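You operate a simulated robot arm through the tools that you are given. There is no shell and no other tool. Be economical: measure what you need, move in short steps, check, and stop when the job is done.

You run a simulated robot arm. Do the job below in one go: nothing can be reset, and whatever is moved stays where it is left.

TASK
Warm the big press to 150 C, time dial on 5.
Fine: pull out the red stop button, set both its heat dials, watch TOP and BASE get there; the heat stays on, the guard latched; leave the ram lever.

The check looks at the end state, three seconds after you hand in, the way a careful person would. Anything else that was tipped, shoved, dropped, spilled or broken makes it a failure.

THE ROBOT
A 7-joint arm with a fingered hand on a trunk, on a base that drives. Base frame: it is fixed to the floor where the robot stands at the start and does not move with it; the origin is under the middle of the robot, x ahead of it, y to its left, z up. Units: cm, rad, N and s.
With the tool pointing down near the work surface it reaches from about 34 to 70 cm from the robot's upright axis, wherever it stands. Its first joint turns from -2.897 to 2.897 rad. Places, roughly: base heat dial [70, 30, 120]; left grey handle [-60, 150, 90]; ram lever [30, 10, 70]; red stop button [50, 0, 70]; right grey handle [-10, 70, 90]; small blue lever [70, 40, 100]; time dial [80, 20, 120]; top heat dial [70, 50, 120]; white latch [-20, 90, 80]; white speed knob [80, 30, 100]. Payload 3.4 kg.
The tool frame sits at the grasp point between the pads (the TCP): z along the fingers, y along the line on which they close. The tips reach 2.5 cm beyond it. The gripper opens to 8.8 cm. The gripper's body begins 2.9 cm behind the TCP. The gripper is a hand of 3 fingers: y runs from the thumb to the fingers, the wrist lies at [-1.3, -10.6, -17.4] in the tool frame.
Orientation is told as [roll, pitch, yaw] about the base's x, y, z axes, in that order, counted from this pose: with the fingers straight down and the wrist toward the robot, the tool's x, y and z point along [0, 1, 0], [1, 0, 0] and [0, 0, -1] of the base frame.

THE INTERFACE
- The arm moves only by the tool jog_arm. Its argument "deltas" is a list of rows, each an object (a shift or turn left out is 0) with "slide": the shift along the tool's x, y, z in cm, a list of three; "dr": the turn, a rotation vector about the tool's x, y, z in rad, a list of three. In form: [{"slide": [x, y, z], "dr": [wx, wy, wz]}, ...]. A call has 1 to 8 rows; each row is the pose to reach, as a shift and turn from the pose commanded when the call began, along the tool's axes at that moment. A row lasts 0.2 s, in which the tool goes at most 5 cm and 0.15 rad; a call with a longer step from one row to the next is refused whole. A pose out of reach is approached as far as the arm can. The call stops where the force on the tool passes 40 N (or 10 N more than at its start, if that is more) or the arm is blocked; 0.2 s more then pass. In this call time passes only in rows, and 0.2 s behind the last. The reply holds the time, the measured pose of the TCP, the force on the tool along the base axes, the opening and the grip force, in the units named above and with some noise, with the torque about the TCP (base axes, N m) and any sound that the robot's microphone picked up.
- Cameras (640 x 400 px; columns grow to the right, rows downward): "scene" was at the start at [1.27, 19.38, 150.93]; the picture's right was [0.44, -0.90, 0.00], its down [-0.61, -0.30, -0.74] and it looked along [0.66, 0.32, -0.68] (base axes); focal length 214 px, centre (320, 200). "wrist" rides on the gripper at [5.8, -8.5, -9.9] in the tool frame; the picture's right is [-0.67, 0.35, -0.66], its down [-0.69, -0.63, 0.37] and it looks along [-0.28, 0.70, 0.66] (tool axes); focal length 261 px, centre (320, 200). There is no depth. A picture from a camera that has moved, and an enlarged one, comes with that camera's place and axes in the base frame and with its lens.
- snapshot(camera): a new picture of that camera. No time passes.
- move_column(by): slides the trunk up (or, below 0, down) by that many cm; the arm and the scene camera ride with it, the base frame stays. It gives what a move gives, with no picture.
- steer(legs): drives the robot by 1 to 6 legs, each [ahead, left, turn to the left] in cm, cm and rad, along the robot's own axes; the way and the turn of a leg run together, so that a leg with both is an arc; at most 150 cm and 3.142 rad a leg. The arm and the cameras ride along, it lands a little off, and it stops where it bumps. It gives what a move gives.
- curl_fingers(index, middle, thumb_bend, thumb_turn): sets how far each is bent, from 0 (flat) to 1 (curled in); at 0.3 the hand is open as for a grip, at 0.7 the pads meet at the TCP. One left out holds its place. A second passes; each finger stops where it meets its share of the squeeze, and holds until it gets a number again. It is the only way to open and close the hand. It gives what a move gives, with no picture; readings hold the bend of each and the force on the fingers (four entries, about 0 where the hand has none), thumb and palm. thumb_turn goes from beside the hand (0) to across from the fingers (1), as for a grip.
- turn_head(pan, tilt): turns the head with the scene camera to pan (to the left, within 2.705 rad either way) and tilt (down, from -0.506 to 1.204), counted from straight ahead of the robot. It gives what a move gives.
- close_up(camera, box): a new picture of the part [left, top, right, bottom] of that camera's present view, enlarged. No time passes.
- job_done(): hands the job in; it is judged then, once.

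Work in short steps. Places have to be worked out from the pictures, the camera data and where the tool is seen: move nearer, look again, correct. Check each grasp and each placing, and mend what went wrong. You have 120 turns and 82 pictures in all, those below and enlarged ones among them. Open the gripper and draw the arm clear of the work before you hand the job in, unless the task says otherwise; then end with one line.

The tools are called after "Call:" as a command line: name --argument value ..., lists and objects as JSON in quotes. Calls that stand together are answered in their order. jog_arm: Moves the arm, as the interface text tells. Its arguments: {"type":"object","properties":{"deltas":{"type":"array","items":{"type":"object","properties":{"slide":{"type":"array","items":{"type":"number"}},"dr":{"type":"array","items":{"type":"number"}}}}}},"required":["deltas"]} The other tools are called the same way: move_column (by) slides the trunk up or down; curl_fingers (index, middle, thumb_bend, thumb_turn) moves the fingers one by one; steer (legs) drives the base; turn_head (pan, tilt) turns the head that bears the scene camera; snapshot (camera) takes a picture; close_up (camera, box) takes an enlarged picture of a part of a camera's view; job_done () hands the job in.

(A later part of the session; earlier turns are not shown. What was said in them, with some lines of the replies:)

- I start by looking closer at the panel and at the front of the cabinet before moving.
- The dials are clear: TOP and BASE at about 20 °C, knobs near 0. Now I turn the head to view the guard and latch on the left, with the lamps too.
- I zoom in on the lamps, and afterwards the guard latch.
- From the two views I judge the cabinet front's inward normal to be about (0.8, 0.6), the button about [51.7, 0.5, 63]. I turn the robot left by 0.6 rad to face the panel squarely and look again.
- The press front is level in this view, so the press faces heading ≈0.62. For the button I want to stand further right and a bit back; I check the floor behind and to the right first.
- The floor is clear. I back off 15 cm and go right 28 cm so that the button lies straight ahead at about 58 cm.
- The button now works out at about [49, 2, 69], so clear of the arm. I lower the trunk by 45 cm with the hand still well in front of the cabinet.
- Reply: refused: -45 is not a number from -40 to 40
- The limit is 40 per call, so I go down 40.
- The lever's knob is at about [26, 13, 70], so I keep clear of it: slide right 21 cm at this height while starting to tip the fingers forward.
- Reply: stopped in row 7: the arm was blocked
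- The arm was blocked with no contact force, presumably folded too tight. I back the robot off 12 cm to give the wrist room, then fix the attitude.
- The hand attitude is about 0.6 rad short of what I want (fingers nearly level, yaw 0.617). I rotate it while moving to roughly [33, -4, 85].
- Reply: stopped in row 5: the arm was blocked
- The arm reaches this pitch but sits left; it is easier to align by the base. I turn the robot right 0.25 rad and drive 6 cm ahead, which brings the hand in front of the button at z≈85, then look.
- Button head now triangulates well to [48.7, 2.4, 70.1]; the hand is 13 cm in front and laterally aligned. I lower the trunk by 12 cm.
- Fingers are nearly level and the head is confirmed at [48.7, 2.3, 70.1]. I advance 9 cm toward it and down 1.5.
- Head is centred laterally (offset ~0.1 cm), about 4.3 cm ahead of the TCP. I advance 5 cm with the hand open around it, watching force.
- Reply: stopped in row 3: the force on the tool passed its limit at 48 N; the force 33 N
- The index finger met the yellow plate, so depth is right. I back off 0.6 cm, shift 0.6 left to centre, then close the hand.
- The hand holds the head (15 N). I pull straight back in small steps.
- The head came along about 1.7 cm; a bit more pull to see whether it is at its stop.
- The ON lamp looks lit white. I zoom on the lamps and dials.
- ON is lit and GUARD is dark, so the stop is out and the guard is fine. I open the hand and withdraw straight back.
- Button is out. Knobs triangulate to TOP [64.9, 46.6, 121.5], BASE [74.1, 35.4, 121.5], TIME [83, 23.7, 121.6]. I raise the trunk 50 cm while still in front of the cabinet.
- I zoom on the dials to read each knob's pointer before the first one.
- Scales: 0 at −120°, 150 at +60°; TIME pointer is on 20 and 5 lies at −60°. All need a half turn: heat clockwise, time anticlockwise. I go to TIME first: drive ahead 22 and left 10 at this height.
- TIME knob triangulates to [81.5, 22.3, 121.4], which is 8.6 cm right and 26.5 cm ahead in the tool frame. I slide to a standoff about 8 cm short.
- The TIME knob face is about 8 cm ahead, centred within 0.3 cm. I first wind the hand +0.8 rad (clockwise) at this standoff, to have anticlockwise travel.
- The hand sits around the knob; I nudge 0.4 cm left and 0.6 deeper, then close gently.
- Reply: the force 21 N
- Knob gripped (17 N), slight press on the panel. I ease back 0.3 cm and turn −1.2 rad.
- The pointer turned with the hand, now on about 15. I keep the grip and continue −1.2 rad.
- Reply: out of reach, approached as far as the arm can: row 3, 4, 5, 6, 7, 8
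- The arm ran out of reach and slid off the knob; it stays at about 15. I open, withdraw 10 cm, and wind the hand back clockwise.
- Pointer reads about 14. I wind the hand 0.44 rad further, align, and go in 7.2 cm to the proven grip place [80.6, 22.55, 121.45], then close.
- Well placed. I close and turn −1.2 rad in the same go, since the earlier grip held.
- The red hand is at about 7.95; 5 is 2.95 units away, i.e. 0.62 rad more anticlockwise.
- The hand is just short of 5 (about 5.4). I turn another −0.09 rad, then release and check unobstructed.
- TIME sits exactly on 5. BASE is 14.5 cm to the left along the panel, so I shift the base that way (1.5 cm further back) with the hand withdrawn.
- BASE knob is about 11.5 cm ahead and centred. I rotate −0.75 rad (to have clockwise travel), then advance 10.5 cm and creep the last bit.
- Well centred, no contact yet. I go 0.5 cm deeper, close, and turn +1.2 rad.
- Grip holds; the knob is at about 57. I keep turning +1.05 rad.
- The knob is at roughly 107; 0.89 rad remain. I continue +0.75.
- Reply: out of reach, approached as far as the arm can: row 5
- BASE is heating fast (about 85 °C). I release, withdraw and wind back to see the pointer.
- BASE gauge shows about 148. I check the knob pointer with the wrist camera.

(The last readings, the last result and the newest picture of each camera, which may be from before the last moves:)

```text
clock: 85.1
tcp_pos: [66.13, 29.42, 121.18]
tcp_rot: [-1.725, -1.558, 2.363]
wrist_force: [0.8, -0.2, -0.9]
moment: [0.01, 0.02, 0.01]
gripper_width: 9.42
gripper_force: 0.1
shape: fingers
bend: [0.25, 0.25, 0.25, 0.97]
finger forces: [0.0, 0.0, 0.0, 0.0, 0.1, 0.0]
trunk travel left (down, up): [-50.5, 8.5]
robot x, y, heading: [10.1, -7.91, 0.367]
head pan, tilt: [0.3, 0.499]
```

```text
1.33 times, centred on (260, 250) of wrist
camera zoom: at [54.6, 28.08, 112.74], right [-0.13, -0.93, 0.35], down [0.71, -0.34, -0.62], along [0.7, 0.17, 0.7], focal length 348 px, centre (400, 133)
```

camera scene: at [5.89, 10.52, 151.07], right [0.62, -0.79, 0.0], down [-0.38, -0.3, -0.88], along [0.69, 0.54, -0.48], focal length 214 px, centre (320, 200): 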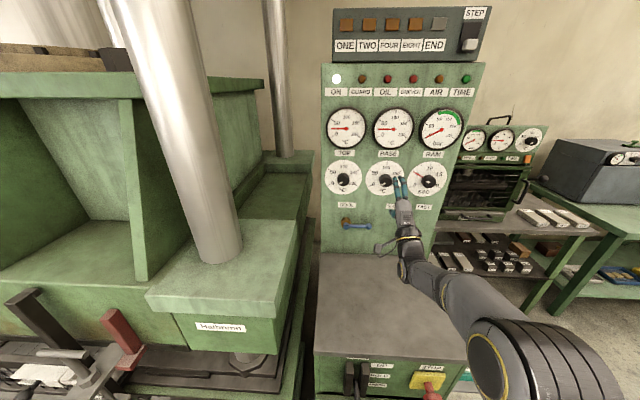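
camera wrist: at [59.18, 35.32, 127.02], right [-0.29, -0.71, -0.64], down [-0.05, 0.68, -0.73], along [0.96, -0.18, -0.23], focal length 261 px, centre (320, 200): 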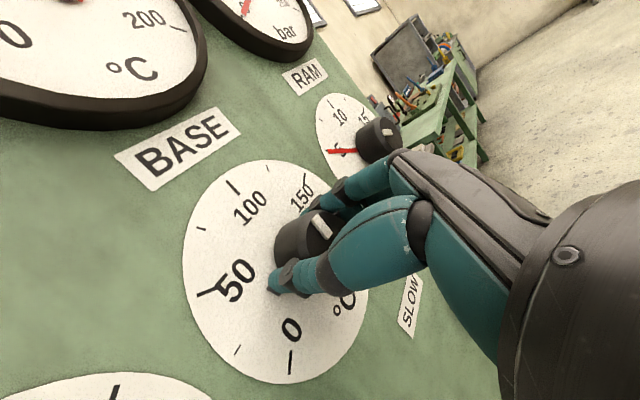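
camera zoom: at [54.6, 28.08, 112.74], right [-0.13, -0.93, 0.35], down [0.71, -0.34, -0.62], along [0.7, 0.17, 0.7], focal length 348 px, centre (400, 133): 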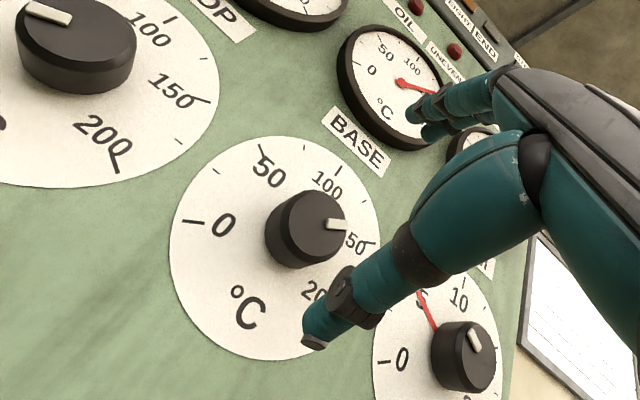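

The pointer looks right at 150. I now shift the base to TOP, 14.5 cm further left and 2 cm back.

Call:
steer --legs '[[-5.6, 13.6, 0]]'

Call:
snapshot --camera "wrist"

Call:
close_up --camera "scene" --box '[340, 60, 500, 220]'

```text
clock: 86.5
tcp_pos: [56.03, 40.08, 121.11]
tcp_rot: [-1.802, -1.561, 2.446]
wrist_force: [-0.6, 0.2, -0.9]
moment: [0.0, 0.01, -0.01]
gripper_width: 9.43
gripper_force: 0.0
shape: fingers
bend: [0.25, 0.25, 0.25, 0.97]
finger forces: [0.0, 0.1, 0.0, 0.0, 0.1, 0.1]
trunk travel left (down, up): [-50.5, 8.5]
robot x, y, heading: [0.69, 2.67, 0.367]
head pan, tilt: [0.3, 0.499]
```

```text
17 pictures are left
camera wrist: at [44.57, 38.77, 112.77], right [-0.13, -0.93, 0.35], down [0.71, -0.33, -0.62], along [0.7, 0.17, 0.7], focal length 261 px, centre (320, 200)
```

wrist: 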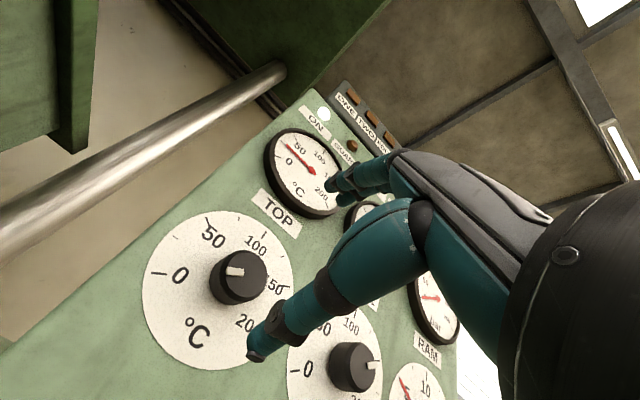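

```text
2.50 times, centred on (420, 140) of scene
camera zoom: at [-4.03, 20.98, 151.07], right [0.62, -0.79, 0.0], down [-0.38, -0.3, -0.88], along [0.69, 0.54, -0.48], focal length 536 px, centre (70, 350)
```

zoom: 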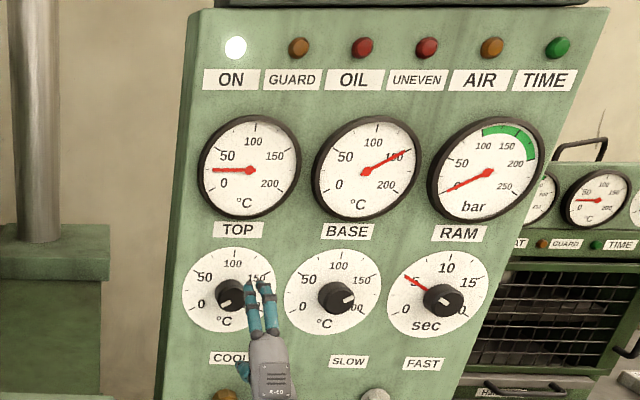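

TOP knob is 10 cm ahead, centred. I rotate −0.7, advance to the same grip depth, then close and turn +1.2.

Call:
jog_arm --deltas '[{"slide": [0.2, 0.3, 0], "dr": [0, 0, -0.15]}, {"slide": [0.2, 0.5, 1], "dr": [0, 0, -0.3]}, {"slide": [0.2, 0.5, 2], "dr": [0, 0, -0.45]}, {"slide": [0.2, 0.5, 3], "dr": [0, 0, -0.6]}, {"slide": [0.2, 0.5, 5], "dr": [0, 0, -0.7]}, {"slide": [0.2, 0.5, 7.5], "dr": [0, 0, -0.7]}, {"slide": [0.2, 0.5, 9], "dr": [0, 0, -0.7]}, {"slide": [0.2, 0.5, 9.8], "dr": [0, 0, -0.7]}]'

Call:
snapshot --camera "wrist"

```text
clock: 88.2
tcp_pos: [63.71, 46.02, 121.68]
tcp_rot: [-1.572, -0.863, 2.212]
wrist_force: [-0.2, 0.5, -0.7]
moment: [-0.04, -0.01, -0.01]
gripper_width: 9.39
gripper_force: 0.1
shape: fingers
bend: [0.25, 0.25, 0.25, 0.97]
finger forces: [0.1, 0.0, 0.0, 0.0, 0.0, 0.0]
trunk travel left (down, up): [-50.5, 8.5]
robot x, y, heading: [0.06, 2.81, 0.368]
head pan, tilt: [0.3, 0.499]
```

```text
15 pictures are left
camera wrist: at [56.37, 39.25, 111.65], right [-0.36, -0.62, 0.7], down [0.85, -0.53, -0.03], along [0.39, 0.58, 0.71], focal length 261 px, centre (320, 200)
```

wrist: 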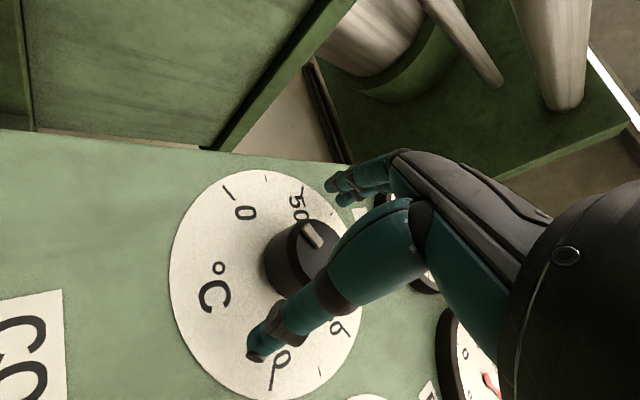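

Same view as for BASE. I go 0.4 deeper, close and turn +1.2, then +1.05.

Call:
jog_arm --deltas '[{"slide": [0, 0, 0.4]}]'

Call:
curl_fingers --index 0.65 --middle 0.65 --thumb_bend 0.65

Call:
jog_arm --deltas '[{"slide": [0, 0, -0.2], "dr": [0, 0, 0.15]}, {"slide": [0, 0, -0.2], "dr": [0, 0, 0.3]}, {"slide": [0, 0, -0.2], "dr": [0, 0, 0.45]}, {"slide": [0, 0, -0.2], "dr": [0, 0, 0.6]}, {"slide": [0, 0, -0.2], "dr": [0, 0, 0.75]}, {"slide": [0, 0, -0.2], "dr": [0, 0, 0.9]}, {"slide": [0, 0, -0.2], "dr": [0, 0, 1.05]}, {"slide": [0, 0, -0.2], "dr": [0, 0, 1.2]}]'

Call:
jog_arm --deltas '[{"dr": [0, 0, 0.15]}, {"dr": [0, 0, 0.3]}, {"dr": [0, 0, 0.45]}, {"dr": [0, 0, 0.6]}, {"dr": [0, 0, 0.75]}, {"dr": [0, 0, 0.9]}, {"dr": [0, 0, 1.05]}]'

Call:
snapshot --camera "wrist"

```text
clock: 88.7
tcp_pos: [63.84, 46.35, 121.73]
tcp_rot: [-1.573, -0.863, 2.213]
wrist_force: [0.5, -0.1, 1.2]
moment: [-0.05, 0.02, 0.01]
gripper_width: 9.41
gripper_force: 0.1
shape: fingers
bend: [0.25, 0.25, 0.25, 0.97]
finger forces: [0.0, 0.1, 0.0, 0.0, 0.0, 0.1]
trunk travel left (down, up): [-50.5, 8.5]
robot x, y, heading: [0.46, 2.97, 0.366]
head pan, tilt: [0.3, 0.499]
```

```text
clock: 89.7
tcp_pos: [64.07, 46.15, 121.67]
tcp_rot: [-1.572, -0.864, 2.212]
wrist_force: [3.3, -3.0, -3.8]
moment: [0.02, -0.07, -0.01]
gripper_width: 3.27
gripper_force: 11.2
shape: fingers
bend: [0.58, 0.59, 0.53, 0.96]
finger forces: [3.8, 5.3, 0.1, 0.0, 13.2, 0.1]
trunk travel left (down, up): [-50.5, 8.5]
robot x, y, heading: [0.61, 2.49, 0.37]
head pan, tilt: [0.3, 0.499]
```

```text
clock: 91.5
tcp_pos: [63.9, 46.04, 121.72]
tcp_rot: [1.576, -1.073, -0.933]
wrist_force: [7.3, -2.1, 5.8]
moment: [0.02, -0.19, -0.16]
gripper_width: 3.12
gripper_force: 10.3
shape: fingers
bend: [0.56, 0.57, 0.56, 0.98]
finger forces: [6.4, 8.4, 0.0, 0.0, 6.7, 0.1]
trunk travel left (down, up): [-50.5, 8.5]
robot x, y, heading: [0.8, 2.59, 0.368]
head pan, tilt: [0.3, 0.499]
```

```text
clock: 93.0
tcp_pos: [63.9, 45.82, 121.84]
tcp_rot: [1.575, -0.022, -0.931]
wrist_force: [6.6, -11.1, 4.6]
moment: [-0.02, -0.08, -0.4]
gripper_width: 3.13
gripper_force: 12.2
shape: fingers
bend: [0.53, 0.55, 0.58, 0.96]
finger forces: [9.5, 9.0, 0.0, 0.0, 5.3, 0.0]
trunk travel left (down, up): [-50.5, 8.5]
robot x, y, heading: [0.52, 2.63, 0.364]
head pan, tilt: [0.3, 0.499]
```

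```text
14 pictures are left
camera wrist: at [50.86, 46.93, 127.46], right [-0.31, -0.68, -0.66], down [-0.07, 0.71, -0.7], along [0.95, -0.17, -0.27], focal length 261 px, centre (320, 200)
```

wrist: 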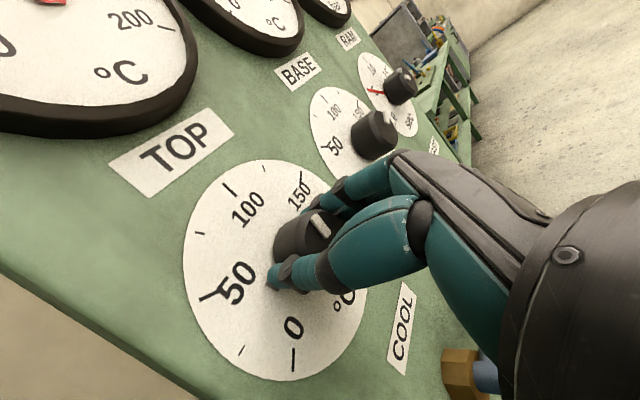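

Same state as BASE at this point; I repeat the +0.75 that brought BASE to 150, then release and withdraw.

Call:
jog_arm --deltas '[{"dr": [0, 0, 0.15]}, {"dr": [0, 0, 0.3]}, {"dr": [0, 0, 0.45]}, {"dr": [0, 0, 0.6]}, {"dr": [0, 0, 0.75]}]'

Call:
curl_fingers --index 0.25 --middle 0.25 --thumb_bend 0.25

Call:
jog_arm --deltas '[{"slide": [0, 0, -3]}, {"slide": [0, 0, -6], "dr": [0, 0, -0.15]}, {"slide": [0, 0, -8], "dr": [0, 0, -0.3]}, {"slide": [0, 0, -8], "dr": [0, 0, -0.45]}, {"slide": [0, 0, -8], "dr": [0, 0, -0.6]}, {"slide": [0, 0, -8], "dr": [0, 0, -0.75]}, {"slide": [0, 0, -8], "dr": [0, 0, -0.9]}, {"slide": [0, 0, -8], "dr": [0, 0, -1.05]}]'

Call:
jog_arm --deltas '[{"dr": [0, 0, -0.15]}, {"dr": [0, 0, -0.3]}, {"dr": [0, 0, -0.45]}, {"dr": [0, 0, -0.6]}, {"dr": [0, 0, -0.75]}, {"dr": [0, 0, -0.9]}, {"dr": [0, 0, -1.05]}, {"dr": [0, 0, -1.2]}]'

Call:
close_up --camera "scene" --box '[370, 80, 500, 200]'

```text
clock: 94.2
tcp_pos: [62.9, 45.11, 120.29]
tcp_rot: [1.566, 0.724, -0.928]
wrist_force: [2.3, 10.2, -1.8]
moment: [-0.12, 0.04, 0.08]
gripper_width: 3.22
gripper_force: 8.0
shape: fingers
bend: [0.58, 0.65, 0.53, 0.98]
finger forces: [4.9, 0.5, 0.0, 0.0, 10.0, 0.1]
out of reach, approached as far as the arm can: row 2, 3, 4, 5
trunk travel left (down, up): [-50.5, 8.5]
robot x, y, heading: [0.12, 2.77, 0.37]
head pan, tilt: [0.3, 0.499]
```

```text
clock: 95.2
tcp_pos: [63.03, 44.79, 120.55]
tcp_rot: [1.573, 0.72, -0.929]
wrist_force: [-1.2, 0.5, -0.2]
moment: [0.06, 0.01, -0.02]
gripper_width: 9.41
gripper_force: 0.1
shape: fingers
bend: [0.25, 0.25, 0.25, 0.98]
finger forces: [0.0, 0.0, 0.0, 0.1, 0.1, 0.0]
trunk travel left (down, up): [-50.5, 8.5]
robot x, y, heading: [0.54, 2.9, 0.37]
head pan, tilt: [0.3, 0.499]
```

```text
clock: 97.0
tcp_pos: [63.1, 48.45, 122.68]
tcp_rot: [1.572, -0.332, -0.931]
wrist_force: [-0.5, -0.4, -0.3]
moment: [-0.03, 0.01, -0.01]
gripper_width: 9.41
gripper_force: 0.1
shape: fingers
bend: [0.25, 0.25, 0.25, 0.98]
finger forces: [0.0, 0.0, 0.0, 0.0, 0.0, 0.1]
out of reach, approached as far as the arm can: row 1, 2, 3, 4, 5, 6, 7, 8
trunk travel left (down, up): [-50.5, 8.5]
robot x, y, heading: [0.19, 2.76, 0.37]
head pan, tilt: [0.3, 0.499]
```

```text
clock: 98.3
tcp_pos: [63.92, 48.48, 124.52]
tcp_rot: [1.614, -1.059, -0.973]
wrist_force: [-26.7, -21.2, -5.3]
moment: [1.27, -0.14, -0.69]
gripper_width: 10.25
gripper_force: 16.6
shape: fingers
bend: [0.24, 0.22, 0.18, 0.92]
finger forces: [8.4, 16.5, 0.1, 0.0, 9.2, 0.1]
out of reach, approached as far as the arm can: row 1, 2, 3, 4, 5, 6
trunk travel left (down, up): [-50.5, 8.5]
robot x, y, heading: [0.2, 2.48, 0.363]
head pan, tilt: [0.3, 0.499]
stopped in row 6: the force on the tool passed its limit at 42 N (the readings are from after the stop); the commanded pose is now the measured one
```

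```text
3.33 times, centred on (435, 140) of scene
camera zoom: at [-4.6, 20.42, 151.12], right [0.62, -0.79, 0.0], down [-0.37, -0.29, -0.88], along [0.69, 0.54, -0.47], focal length 715 px, centre (-63, 400)
```

zoom: 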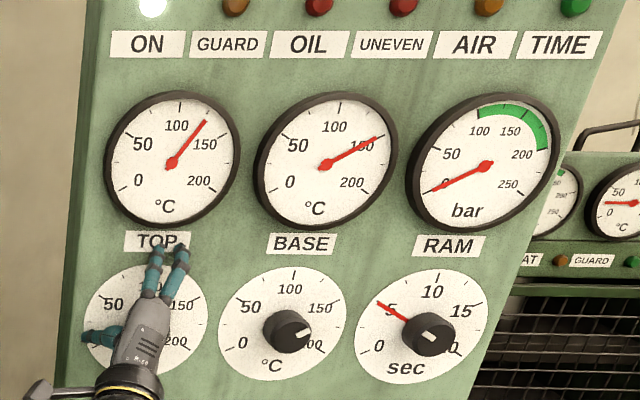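

The arm got caught in a reach limit and now presses on the panel with 30 N; the commanded pose is reset, so I pull straight back.

Call:
jog_arm --deltas '[{"slide": [0, 0, -1.5]}, {"slide": [0, 0, -4]}, {"slide": [0, 0, -8]}]'

```text
clock: 98.9
tcp_pos: [63.78, 48.52, 124.76]
tcp_rot: [1.609, -1.058, -0.968]
wrist_force: [-28.2, -20.1, -9.4]
moment: [1.3, -0.37, -0.9]
gripper_width: 10.22
gripper_force: 17.3
shape: fingers
bend: [0.24, 0.23, 0.18, 0.94]
finger forces: [6.8, 20.6, 0.0, 0.1, 6.3, 0.0]
out of reach, approached as far as the arm can: row 1, 2
trunk travel left (down, up): [-50.5, 8.5]
robot x, y, heading: [0.28, 2.61, 0.368]
head pan, tilt: [0.3, 0.499]
stopped in row 2: the force on the tool passed its limit at 45 N (the readings are from after the stop); the commanded pose is now the measured one
```

The arm's solver is stuck at a joint limit, so I retreat with the base: 8 cm straight back from the panel.

Call:
steer --legs '[[-7.8, -2, 0]]'

Call:
close_up --camera "scene" --box '[360, 80, 490, 200]'

```text
clock: 99.9
tcp_pos: [57.57, 44.31, 124.26]
tcp_rot: [1.59, -1.062, -0.95]
wrist_force: [0.1, -0.6, 1.1]
moment: [0.01, 0.0, -0.01]
gripper_width: 9.5
gripper_force: 0.1
shape: fingers
bend: [0.25, 0.25, 0.25, 0.97]
finger forces: [0.0, 0.0, 0.0, 0.1, 0.1, 0.0]
trunk travel left (down, up): [-50.5, 8.5]
robot x, y, heading: [-6.18, -2.13, 0.366]
head pan, tilt: [0.3, 0.499]
```

```text
3.33 times, centred on (425, 140) of scene
camera zoom: at [-10.76, 16.12, 151.08], right [0.62, -0.79, 0.0], down [-0.38, -0.3, -0.88], along [0.69, 0.54, -0.48], focal length 715 px, centre (-30, 400)
```

zoom: 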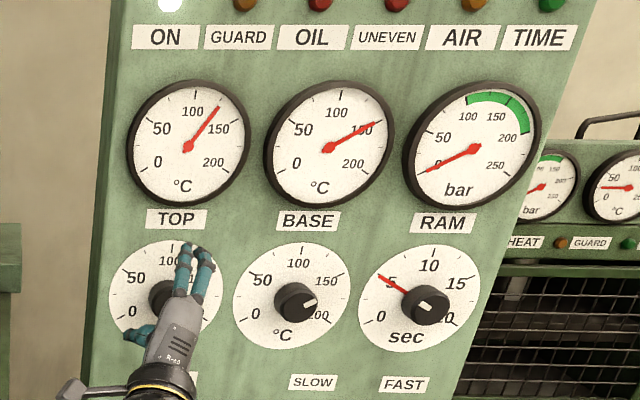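

TOP shows about 130, BASE about 150. I free the arm: rotate back to upright and recentre on the TOP axis.

Call:
jog_arm --deltas '[{"slide": [-0.5, -0.5, -1], "dr": [0, 0, -0.12]}, {"slide": [-1, -1, -2], "dr": [0, 0, -0.25]}, {"slide": [-1.5, -1.5, -2], "dr": [0, 0, -0.38]}, {"slide": [-2, -2, -2], "dr": [0, 0, -0.5]}]'

Call:
snapshot --camera "wrist"

```text
clock: 100.9
tcp_pos: [58.64, 44.26, 121.76]
tcp_rot: [2.444, -1.561, -1.806]
wrist_force: [-0.3, 0.1, -0.5]
moment: [-0.01, 0.0, -0.01]
gripper_width: 9.5
gripper_force: 0.1
shape: fingers
bend: [0.25, 0.25, 0.25, 0.97]
finger forces: [0.0, 0.0, 0.0, 0.1, 0.1, 0.0]
out of reach, approached as far as the arm can: row 1, 2, 3, 4
trunk travel left (down, up): [-50.5, 8.5]
robot x, y, heading: [-6.22, -2.01, 0.37]
head pan, tilt: [0.3, 0.499]
```

```text
11 pictures are left
camera wrist: at [47.24, 43.08, 113.36], right [-0.13, -0.93, 0.34], down [0.7, -0.33, -0.63], along [0.7, 0.16, 0.7], focal length 261 px, centre (320, 200)
```

wrist: 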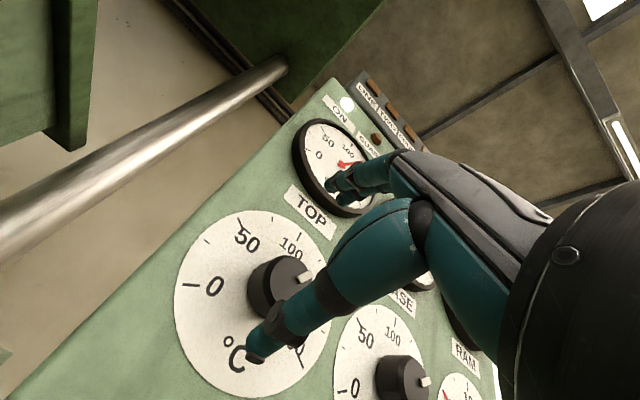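

The arm still reports a reach limit. I try a plain retraction to get it out of this stretched posture.

Call:
jog_arm --deltas '[{"slide": [0, 0, -2]}, {"slide": [0, 0, -5]}, {"slide": [0, 0, -9]}]'

Call:
jog_arm --deltas '[{"slide": [0, -2, -1], "dr": [0.1, 0, 0]}, {"slide": [0, -4, -3], "dr": [0.2, 0, 0]}, {"slide": [0, -4, -6], "dr": [0.3, 0, 0]}]'

```text
clock: 101.7
tcp_pos: [58.66, 44.05, 122.09]
tcp_rot: [2.363, -1.559, -1.728]
wrist_force: [0.9, 0.1, -0.3]
moment: [-0.01, 0.0, -0.03]
gripper_width: 9.49
gripper_force: 0.1
shape: fingers
bend: [0.25, 0.25, 0.25, 0.97]
finger forces: [0.0, 0.0, 0.0, 0.0, 0.0, 0.0]
out of reach, approached as far as the arm can: row 1, 2, 3
trunk travel left (down, up): [-50.5, 8.5]
robot x, y, heading: [-6.2, -1.95, 0.366]
head pan, tilt: [0.3, 0.499]
```

```text
clock: 102.5
tcp_pos: [61.0, 43.76, 120.05]
tcp_rot: [0.027, -1.277, 0.61]
wrist_force: [0.6, 0.3, -0.3]
moment: [0.0, 0.01, -0.04]
gripper_width: 9.47
gripper_force: 0.0
shape: fingers
bend: [0.25, 0.25, 0.25, 0.98]
finger forces: [0.1, 0.0, 0.0, 0.0, 0.0, 0.0]
out of reach, approached as far as the arm can: row 1, 2, 3
trunk travel left (down, up): [-50.5, 8.5]
robot x, y, heading: [-6.0, -2.27, 0.37]
head pan, tilt: [0.3, 0.499]
```

It extends instead of retracting. For safety I back the base off another 12 cm, and look at the arm's posture.

Call:
steer --legs '[[-11.6, -3, 0]]'

Call:
turn_head --pan 0.0 --tilt 0.6

Call:
snapshot --camera "scene"

```text
clock: 103.8
tcp_pos: [51.38, 36.84, 120.06]
tcp_rot: [0.03, -1.28, 0.613]
wrist_force: [0.1, 0.4, 0.2]
moment: [0.03, 0.0, 0.02]
gripper_width: 9.47
gripper_force: 0.0
shape: fingers
bend: [0.25, 0.25, 0.25, 0.98]
finger forces: [0.0, 0.0, 0.0, 0.0, 0.0, 0.0]
trunk travel left (down, up): [-50.5, 8.5]
robot x, y, heading: [-15.55, -8.61, 0.366]
head pan, tilt: [0.3, 0.499]
```

```text
clock: 104.6
tcp_pos: [51.35, 36.85, 120.01]
tcp_rot: [0.028, -1.279, 0.611]
wrist_force: [-0.8, 0.3, 0.0]
moment: [0.02, 0.01, 0.0]
gripper_width: 9.48
gripper_force: 0.2
shape: fingers
bend: [0.25, 0.25, 0.25, 0.98]
finger forces: [0.0, 0.0, 0.0, 0.1, 0.1, 0.0]
trunk travel left (down, up): [-50.5, 8.5]
robot x, y, heading: [-15.33, -9.0, 0.367]
head pan, tilt: [0.0, 0.6]
```

```text
10 pictures are left
camera scene: at [-19.32, 6.78, 150.17], right [0.36, -0.93, 0.0], down [-0.53, -0.2, -0.83], along [0.77, 0.3, -0.56], focal length 214 px, centre (320, 200)
```

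scene: 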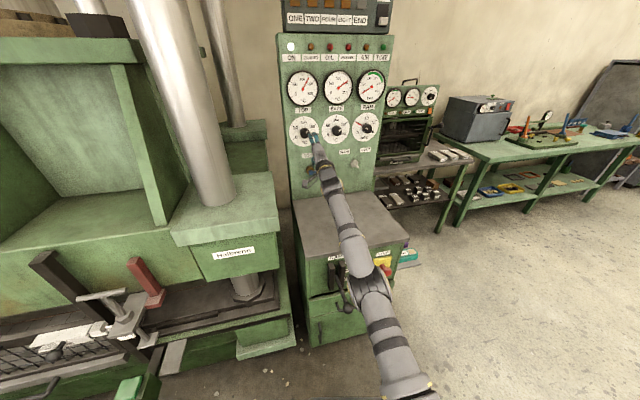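

The arm is nearly straight with the elbow low. I try raising the hand while turning the fingers downward, to recover a bent-elbow posture, well away from the panel.

Call:
jog_arm --deltas '[{"slide": [0, 2, -1], "dr": [0.12, 0, 0]}, {"slide": [0, 4, -2], "dr": [0.24, 0, 0]}, {"slide": [0, 6, -3], "dr": [0.36, 0, 0]}, {"slide": [0, 8, -5], "dr": [0.48, 0, 0]}, {"slide": [0, 10, -7], "dr": [0.6, 0, 0]}, {"slide": [0, 11, -9], "dr": [0.72, 0, 0]}]'

```text
clock: 106.0
tcp_pos: [43.83, 29.91, 124.66]
tcp_rot: [0.011, -0.588, 0.634]
wrist_force: [0.2, -0.3, 0.2]
moment: [0.0, 0.04, 0.03]
gripper_width: 9.47
gripper_force: 0.1
shape: fingers
bend: [0.25, 0.25, 0.25, 0.98]
finger forces: [0.1, 0.0, 0.0, 0.0, 0.0, 0.1]
out of reach, approached as far as the arm can: row 1, 2, 3, 4, 5, 6
trunk travel left (down, up): [-50.5, 8.5]
robot x, y, heading: [-15.98, -9.17, 0.368]
head pan, tilt: [0.0, 0.6]
```

It came back 10 cm. I continue: fingers further down, hand further back and up.

Call:
jog_arm --deltas '[{"slide": [0, -1, -2], "dr": [0.12, 0, 0]}, {"slide": [0, -2, -4], "dr": [0.24, 0, 0]}, {"slide": [0, -3, -6], "dr": [0.36, 0, 0]}, {"slide": [0, -4, -8], "dr": [0.48, 0, 0]}, {"slide": [0, -5, -10], "dr": [0.55, 0, 0]}, {"slide": [0, -8, -11], "dr": [0.55, 0, 0]}, {"slide": [0, -11, -11], "dr": [0.55, 0, 0]}]'

Call:
snapshot --camera "scene"

```text
clock: 107.6
tcp_pos: [30.98, 21.32, 127.57]
tcp_rot: [0.009, -0.01, 0.642]
wrist_force: [0.1, -0.3, -0.7]
moment: [0.0, -0.01, 0.02]
gripper_width: 9.43
gripper_force: 0.0
shape: fingers
bend: [0.25, 0.25, 0.25, 0.98]
finger forces: [0.0, 0.0, 0.0, 0.0, 0.0, 0.0]
out of reach, approached as far as the arm can: row 1, 2, 3, 4, 5, 6, 7
trunk travel left (down, up): [-50.5, 8.5]
robot x, y, heading: [-15.9, -9.04, 0.372]
head pan, tilt: [0.0, 0.6]
```

```text
9 pictures are left
camera scene: at [-19.31, 6.8, 150.17], right [0.36, -0.93, 0.0], down [-0.53, -0.2, -0.82], along [0.77, 0.3, -0.57], focal length 214 px, centre (320, 200)
```

scene: 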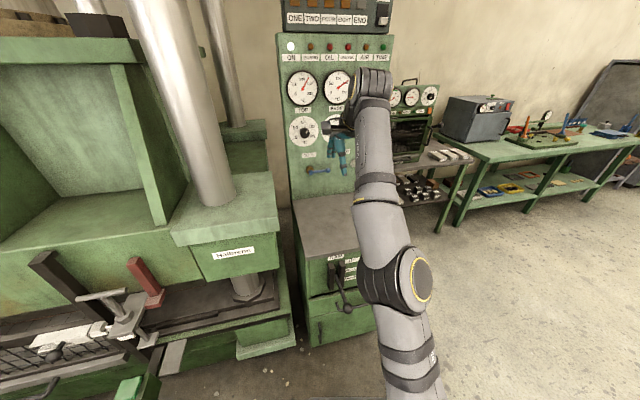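

Posture improves. I continue toward the starting posture: 14 cm back, 8 cm up.

Call:
jog_arm --deltas '[{"slide": [0, -3, -2]}, {"slide": [0, -6, -4]}, {"slide": [0, -9, -6]}, {"slide": [0, -12, -8]}, {"slide": [0, -15, -8]}]'

Call:
close_up --camera "scene" --box '[275, 30, 395, 160]'

```text
clock: 108.8
tcp_pos: [19.09, 12.35, 135.12]
tcp_rot: [0.01, -0.008, 0.639]
wrist_force: [0.3, -0.5, 0.7]
moment: [0.0, -0.01, 0.02]
gripper_width: 9.41
gripper_force: 0.1
shape: fingers
bend: [0.25, 0.25, 0.25, 0.98]
finger forces: [0.0, 0.1, 0.0, 0.1, 0.1, 0.0]
trunk travel left (down, up): [-50.5, 8.5]
robot x, y, heading: [-16.18, -8.76, 0.366]
head pan, tilt: [0.0, 0.6]
```

```text
3.08 times, centred on (335, 95) of scene
camera zoom: at [-19.35, 6.75, 150.17], right [0.36, -0.93, 0.0], down [-0.53, -0.2, -0.83], along [0.77, 0.3, -0.56], focal length 660 px, centre (274, 523)
```

zoom: 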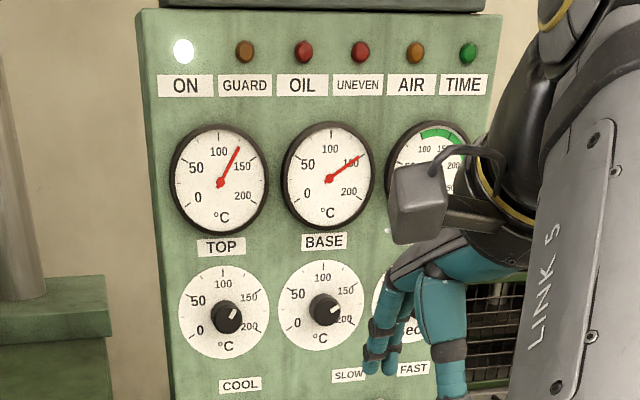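

TOP knob stopped short (about 125), BASE looks near 147. I zoom closely to read both exactly.

Call:
close_up --camera "scene" --box '[283, 65, 363, 150]'

```text
4.71 times, centred on (323, 108) of scene
camera zoom: at [-19.35, 6.75, 150.17], right [0.36, -0.93, 0.0], down [-0.53, -0.2, -0.83], along [0.77, 0.3, -0.56], focal length 1009 px, centre (306, 635)
```

zoom: 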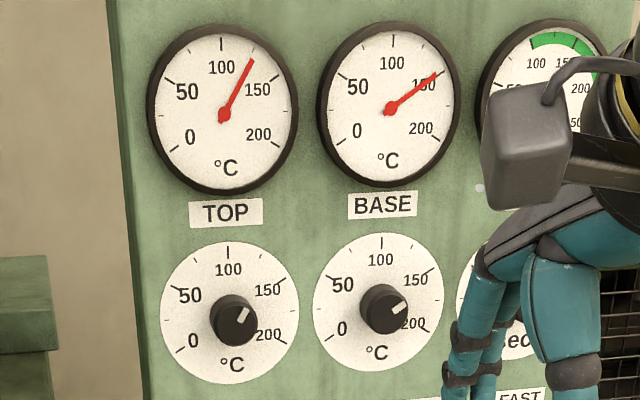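

TOP reads about 127 and needs ≈0.49 rad more; BASE is at about 147–149. I bring the arm back out: extend first, then tip the fingers forward, here in free space.

Call:
jog_arm --deltas '[{"slide": [0, 4, 0]}, {"slide": [0, 8, 1], "dr": [-0.1, 0, 0]}, {"slide": [0, 12, 2], "dr": [-0.22, 0, 0]}, {"slide": [0, 14, 3], "dr": [-0.36, 0, 0]}, {"slide": [0, 16, 4], "dr": [-0.5, 0, 0]}, {"slide": [0, 18, 6], "dr": [-0.64, 0, 0]}, {"slide": [0, 20, 8], "dr": [-0.78, 0, 0]}]'

```text
clock: 110.4
tcp_pos: [35.24, 24.46, 127.44]
tcp_rot: [0.014, -0.79, 0.631]
wrist_force: [-0.5, -0.5, -0.5]
moment: [-0.02, 0.01, -0.03]
gripper_width: 9.44
gripper_force: 0.0
shape: fingers
bend: [0.25, 0.25, 0.25, 0.98]
finger forces: [0.0, 0.0, 0.0, 0.0, 0.0, 0.0]
trunk travel left (down, up): [-50.5, 8.5]
robot x, y, heading: [-16.12, -9.26, 0.367]
head pan, tilt: [0.0, 0.6]
```

In reach all along. I finish the tilt and come to z≈121.6.

Call:
jog_arm --deltas '[{"slide": [0, -0.2, 1.2], "dr": [-0.13, 0, 0]}, {"slide": [0, -0.4, 2.4], "dr": [-0.26, 0, 0]}, {"slide": [0.1, -0.6, 3.6], "dr": [-0.39, 0, 0]}, {"slide": [0.2, -0.8, 4.8], "dr": [-0.52, 0, 0]}, {"slide": [0.3, -1, 5.8], "dr": [-0.65, 0, 0]}, {"slide": [0.4, -1.3, 6.9], "dr": [-0.78, 0, 0]}]'

```text
clock: 111.8
tcp_pos: [38.21, 27.17, 121.76]
tcp_rot: [1.688, -1.563, -1.048]
wrist_force: [1.1, 0.8, 0.8]
moment: [0.0, -0.02, -0.02]
gripper_width: 9.47
gripper_force: 0.0
shape: fingers
bend: [0.25, 0.25, 0.25, 0.98]
finger forces: [0.0, 0.0, 0.1, 0.0, 0.1, 0.1]
trunk travel left (down, up): [-50.5, 8.5]
robot x, y, heading: [-16.5, -9.16, 0.374]
head pan, tilt: [0.0, 0.6]
```

Posture is right. I drive back in front of TOP, the hand keeping ~10 cm off the panel.

Call:
steer --legs '[[20.8, 5.6, 0]]'

Call:
snapshot --camera "wrist"

```text
clock: 113.4
tcp_pos: [55.25, 40.13, 121.82]
tcp_rot: [1.367, -1.563, -0.724]
wrist_force: [0.1, 0.5, 0.3]
moment: [0.0, -0.01, -0.01]
gripper_width: 9.42
gripper_force: 0.0
shape: fingers
bend: [0.25, 0.25, 0.25, 0.98]
finger forces: [0.0, 0.0, 0.0, 0.0, 0.1, 0.1]
trunk travel left (down, up): [-50.5, 8.5]
robot x, y, heading: [1.17, 3.86, 0.376]
head pan, tilt: [0.0, 0.6]
```

```text
6 pictures are left
camera wrist: at [43.69, 38.92, 113.54], right [-0.12, -0.93, 0.34], down [0.7, -0.33, -0.64], along [0.7, 0.16, 0.69], focal length 261 px, centre (320, 200)
```

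wrist: 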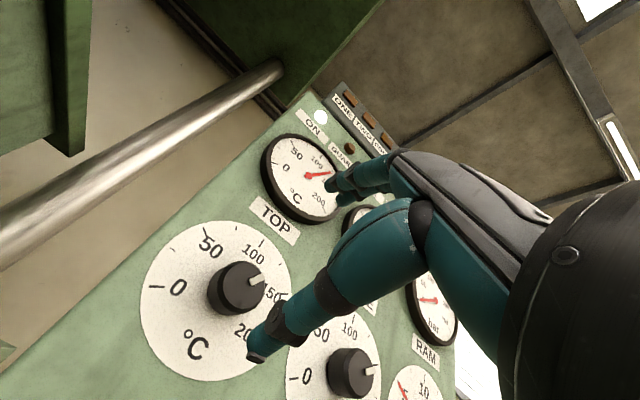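

I rotate −0.3, advance 10.5 cm to the TOP grip place, close, and turn +0.49 rad.

Call:
jog_arm --deltas '[{"slide": [-0.2, -0.1, 1], "dr": [0, 0, -0.15]}, {"slide": [-0.44, -0.15, 3], "dr": [0, 0, -0.3]}, {"slide": [-0.44, -0.15, 6], "dr": [0, 0, -0.3]}, {"slide": [-0.44, -0.15, 8.5], "dr": [0, 0, -0.3]}, {"slide": [-0.44, -0.15, 9.7], "dr": [0, 0, -0.3]}, {"slide": [-0.44, -0.15, 10.4], "dr": [0, 0, -0.3]}]'

Call:
curl_fingers --index 0.65 --middle 0.65 --thumb_bend 0.65

Call:
jog_arm --deltas '[{"slide": [0, 0, -0.2], "dr": [0, 0, 0.12]}, {"slide": [0, 0, -0.2], "dr": [0, 0, 0.24]}, {"slide": [0, 0, -0.2], "dr": [0, 0, 0.36]}, {"slide": [0, 0, -0.2], "dr": [0, 0, 0.48]}]'

```text
clock: 114.8
tcp_pos: [63.62, 46.07, 121.69]
tcp_rot: [-1.566, -1.279, 2.208]
wrist_force: [-0.7, 0.2, 0.9]
moment: [0.02, -0.03, 0.01]
gripper_width: 9.45
gripper_force: 0.0
shape: fingers
bend: [0.25, 0.25, 0.25, 0.98]
finger forces: [0.0, 0.1, 0.0, 0.0, 0.0, 0.0]
trunk travel left (down, up): [-50.5, 8.5]
robot x, y, heading: [1.06, 3.88, 0.371]
head pan, tilt: [0.0, 0.6]
```

```text
clock: 115.8
tcp_pos: [63.62, 46.05, 121.6]
tcp_rot: [-1.567, -1.28, 2.21]
wrist_force: [0.8, 0.4, 1.3]
moment: [0.0, -0.12, 0.04]
gripper_width: 3.02
gripper_force: 9.1
shape: fingers
bend: [0.58, 0.58, 0.54, 0.97]
finger forces: [4.1, 6.4, 0.0, 0.1, 8.3, 0.1]
trunk travel left (down, up): [-50.5, 8.5]
robot x, y, heading: [1.31, 4.06, 0.372]
head pan, tilt: [0.0, 0.6]
```

```text
clock: 116.8
tcp_pos: [63.62, 45.95, 121.76]
tcp_rot: [1.568, -1.382, -0.927]
wrist_force: [5.8, 3.6, 6.7]
moment: [0.07, -0.2, -0.05]
gripper_width: 2.98
gripper_force: 10.7
shape: fingers
bend: [0.57, 0.57, 0.56, 0.97]
finger forces: [5.7, 7.7, 0.0, 0.0, 6.7, 0.1]
trunk travel left (down, up): [-50.5, 8.5]
robot x, y, heading: [1.34, 3.87, 0.368]
head pan, tilt: [0.0, 0.6]
```

I hold the grip and wait some seconds for the gauge to settle before reading it.

Call:
turn_head --pan 0.35 --tilt 0.45

Call:
jog_arm --deltas '[{}, {}, {}, {}, {}, {}, {}, {}]'

Call:
jog_arm --deltas '[{}, {}, {}, {}, {}, {}, {}, {}]'

Call:
jog_arm --deltas '[{}, {}, {}, {}, {}, {}, {}, {}]'

Call:
close_up --camera "scene" --box '[355, 70, 455, 150]'

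```text
clock: 117.7
tcp_pos: [63.51, 46.0, 121.8]
tcp_rot: [1.566, -1.381, -0.923]
wrist_force: [5.7, 2.9, 7.3]
moment: [0.12, -0.22, -0.08]
gripper_width: 2.98
gripper_force: 10.3
shape: fingers
bend: [0.56, 0.57, 0.56, 0.97]
finger forces: [5.8, 8.0, 0.0, 0.0, 6.3, 0.0]
trunk travel left (down, up): [-50.5, 8.5]
robot x, y, heading: [1.32, 4.03, 0.368]
head pan, tilt: [0.351, 0.45]
```

```text
clock: 119.5
tcp_pos: [63.51, 45.9, 121.71]
tcp_rot: [1.566, -1.381, -0.921]
wrist_force: [5.5, 3.3, 7.2]
moment: [0.08, -0.22, -0.04]
gripper_width: 2.99
gripper_force: 10.3
shape: fingers
bend: [0.56, 0.57, 0.56, 0.97]
finger forces: [5.8, 8.0, 0.1, 0.0, 6.2, 0.0]
trunk travel left (down, up): [-50.5, 8.5]
robot x, y, heading: [1.18, 4.06, 0.372]
head pan, tilt: [0.351, 0.45]
```

```text
clock: 121.3
tcp_pos: [63.46, 45.82, 121.78]
tcp_rot: [1.567, -1.381, -0.921]
wrist_force: [4.5, 2.5, 6.6]
moment: [0.12, -0.26, -0.06]
gripper_width: 3.0
gripper_force: 10.0
shape: fingers
bend: [0.56, 0.57, 0.56, 0.97]
finger forces: [5.7, 8.0, 0.0, 0.1, 6.2, 0.1]
trunk travel left (down, up): [-50.5, 8.5]
robot x, y, heading: [1.26, 4.05, 0.365]
head pan, tilt: [0.351, 0.45]
```

```text
clock: 123.1
tcp_pos: [63.54, 45.93, 121.6]
tcp_rot: [1.565, -1.382, -0.922]
wrist_force: [6.0, 2.9, 7.6]
moment: [0.09, -0.23, -0.05]
gripper_width: 2.97
gripper_force: 10.2
shape: fingers
bend: [0.56, 0.57, 0.56, 0.97]
finger forces: [5.8, 8.0, 0.0, 0.2, 6.3, 0.0]
trunk travel left (down, up): [-50.5, 8.5]
robot x, y, heading: [1.44, 4.02, 0.374]
head pan, tilt: [0.351, 0.45]
```

```text
5.00 times, centred on (405, 110) of scene
camera zoom: at [-3.51, 22.45, 151.53], right [0.66, -0.75, 0.0], down [-0.33, -0.29, -0.9], along [0.68, 0.59, -0.44], focal length 1072 px, centre (-105, 650)
```

zoom: 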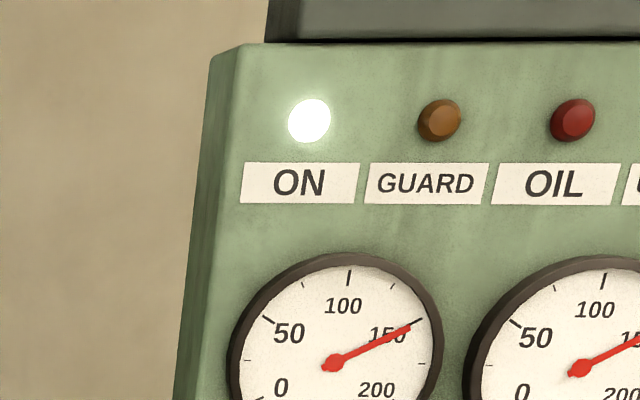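

TOP settles right at 150. I release gently and withdraw straight back.

Call:
curl_fingers --index 0.25 --middle 0.25 --thumb_bend 0.25

Call:
jog_arm --deltas '[{"slide": [0, 0, -2]}, {"slide": [0, 0, -5]}, {"slide": [0, 0, -9]}]'

Call:
close_up --camera "scene" --box '[385, 115, 485, 185]'

```text
clock: 124.1
tcp_pos: [63.58, 45.88, 121.66]
tcp_rot: [1.565, -1.382, -0.924]
wrist_force: [-0.2, -0.3, -0.2]
moment: [-0.01, 0.0, -0.02]
gripper_width: 9.39
gripper_force: 0.0
shape: fingers
bend: [0.25, 0.25, 0.25, 0.97]
finger forces: [0.0, 0.1, 0.1, 0.0, 0.1, 0.0]
trunk travel left (down, up): [-50.5, 8.5]
robot x, y, heading: [1.28, 3.79, 0.367]
head pan, tilt: [0.351, 0.45]
```

```text
clock: 124.9
tcp_pos: [56.12, 40.38, 121.49]
tcp_rot: [1.571, -1.384, -0.929]
wrist_force: [-0.2, -0.1, 1.3]
moment: [0.01, 0.0, -0.01]
gripper_width: 9.41
gripper_force: 0.0
shape: fingers
bend: [0.25, 0.25, 0.25, 0.97]
finger forces: [0.1, 0.0, 0.0, 0.0, 0.1, 0.1]
trunk travel left (down, up): [-50.5, 8.5]
robot x, y, heading: [0.71, 4.15, 0.372]
head pan, tilt: [0.351, 0.45]
```

```text
5.71 times, centred on (435, 150) of scene
camera zoom: at [-3.57, 22.43, 151.53], right [0.66, -0.75, 0.0], down [-0.33, -0.29, -0.9], along [0.68, 0.6, -0.43], focal length 1226 px, centre (-337, 486)
```

zoom: 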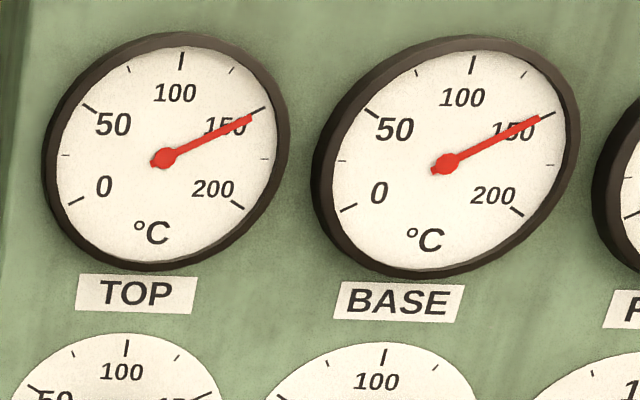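

TOP and BASE both stand on 150. I back the robot away from the work and take a final look at dials, lamps and levers.

Call:
steer --legs '[[-19, -5, 0]]'

Call:
turn_head --pan 0.3 --tilt 0.5

Call:
snapshot --camera "scene"

```text
clock: 126.4
tcp_pos: [40.66, 29.06, 121.41]
tcp_rot: [1.566, -1.383, -0.918]
wrist_force: [0.0, -0.4, 0.4]
moment: [0.03, 0.03, 0.04]
gripper_width: 9.42
gripper_force: 0.1
shape: fingers
bend: [0.25, 0.25, 0.25, 0.97]
finger forces: [0.0, 0.1, 0.1, 0.0, 0.0, 0.0]
trunk travel left (down, up): [-50.5, 8.5]
robot x, y, heading: [-14.5, -7.24, 0.376]
head pan, tilt: [0.351, 0.45]
```

```text
clock: 127.0
tcp_pos: [40.74, 29.16, 121.42]
tcp_rot: [1.565, -1.384, -0.919]
wrist_force: [0.3, 0.0, 0.5]
moment: [0.0, -0.01, -0.04]
gripper_width: 9.39
gripper_force: 0.1
shape: fingers
bend: [0.25, 0.25, 0.25, 0.97]
finger forces: [0.0, 0.0, 0.0, 0.0, 0.0, 0.0]
trunk travel left (down, up): [-50.5, 8.5]
robot x, y, heading: [-13.91, -7.65, 0.377]
head pan, tilt: [0.3, 0.499]
```

```text
3 pictures are left
camera scene: at [-18.84, 10.61, 151.08], right [0.62, -0.78, 0.0], down [-0.37, -0.3, -0.88], along [0.69, 0.55, -0.48], focal length 214 px, centre (320, 200)
```

scene: 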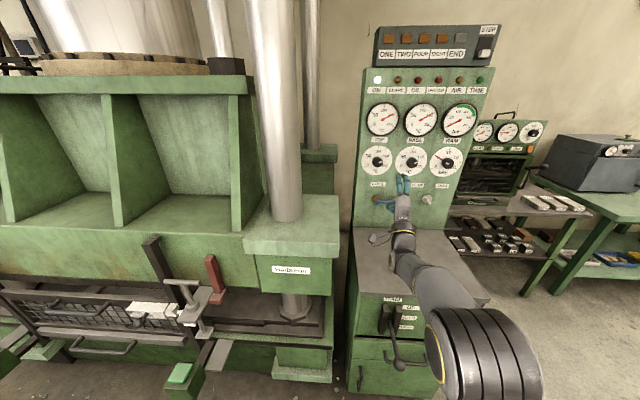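

Everything looks undisturbed. One last zoom on the panel before handing in.

Call:
close_up --camera "scene" --box '[350, 65, 500, 215]'

```text
2.67 times, centred on (425, 140) of scene
camera zoom: at [-18.84, 10.61, 151.08], right [0.62, -0.78, 0.0], down [-0.37, -0.3, -0.88], along [0.69, 0.55, -0.48], focal length 572 px, centre (40, 360)
```

zoom: 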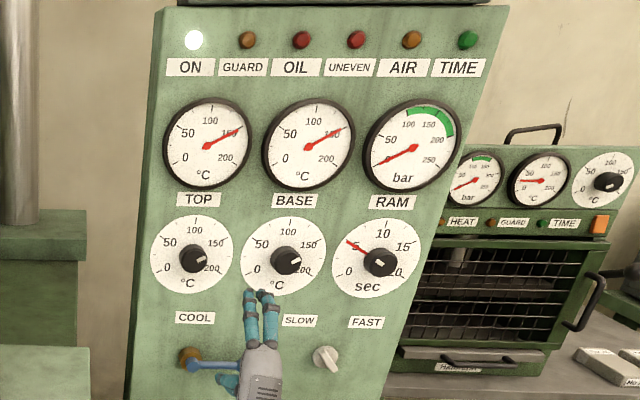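

TOP and BASE both hold at about 150 and TIME is on 5. ON is lit with no warning lamps, and the arm is clear and open, so I hand in.

Call:
job_done

```text
The job is handed in.
```

The big press is warm: the TOP and BASE gauges both read about 150 °C and the time dial is on 5. The red stop button is out and the heat is still on. I didn't touch the guard, and its warning lamp is dark. I didn't touch the ram lever either.
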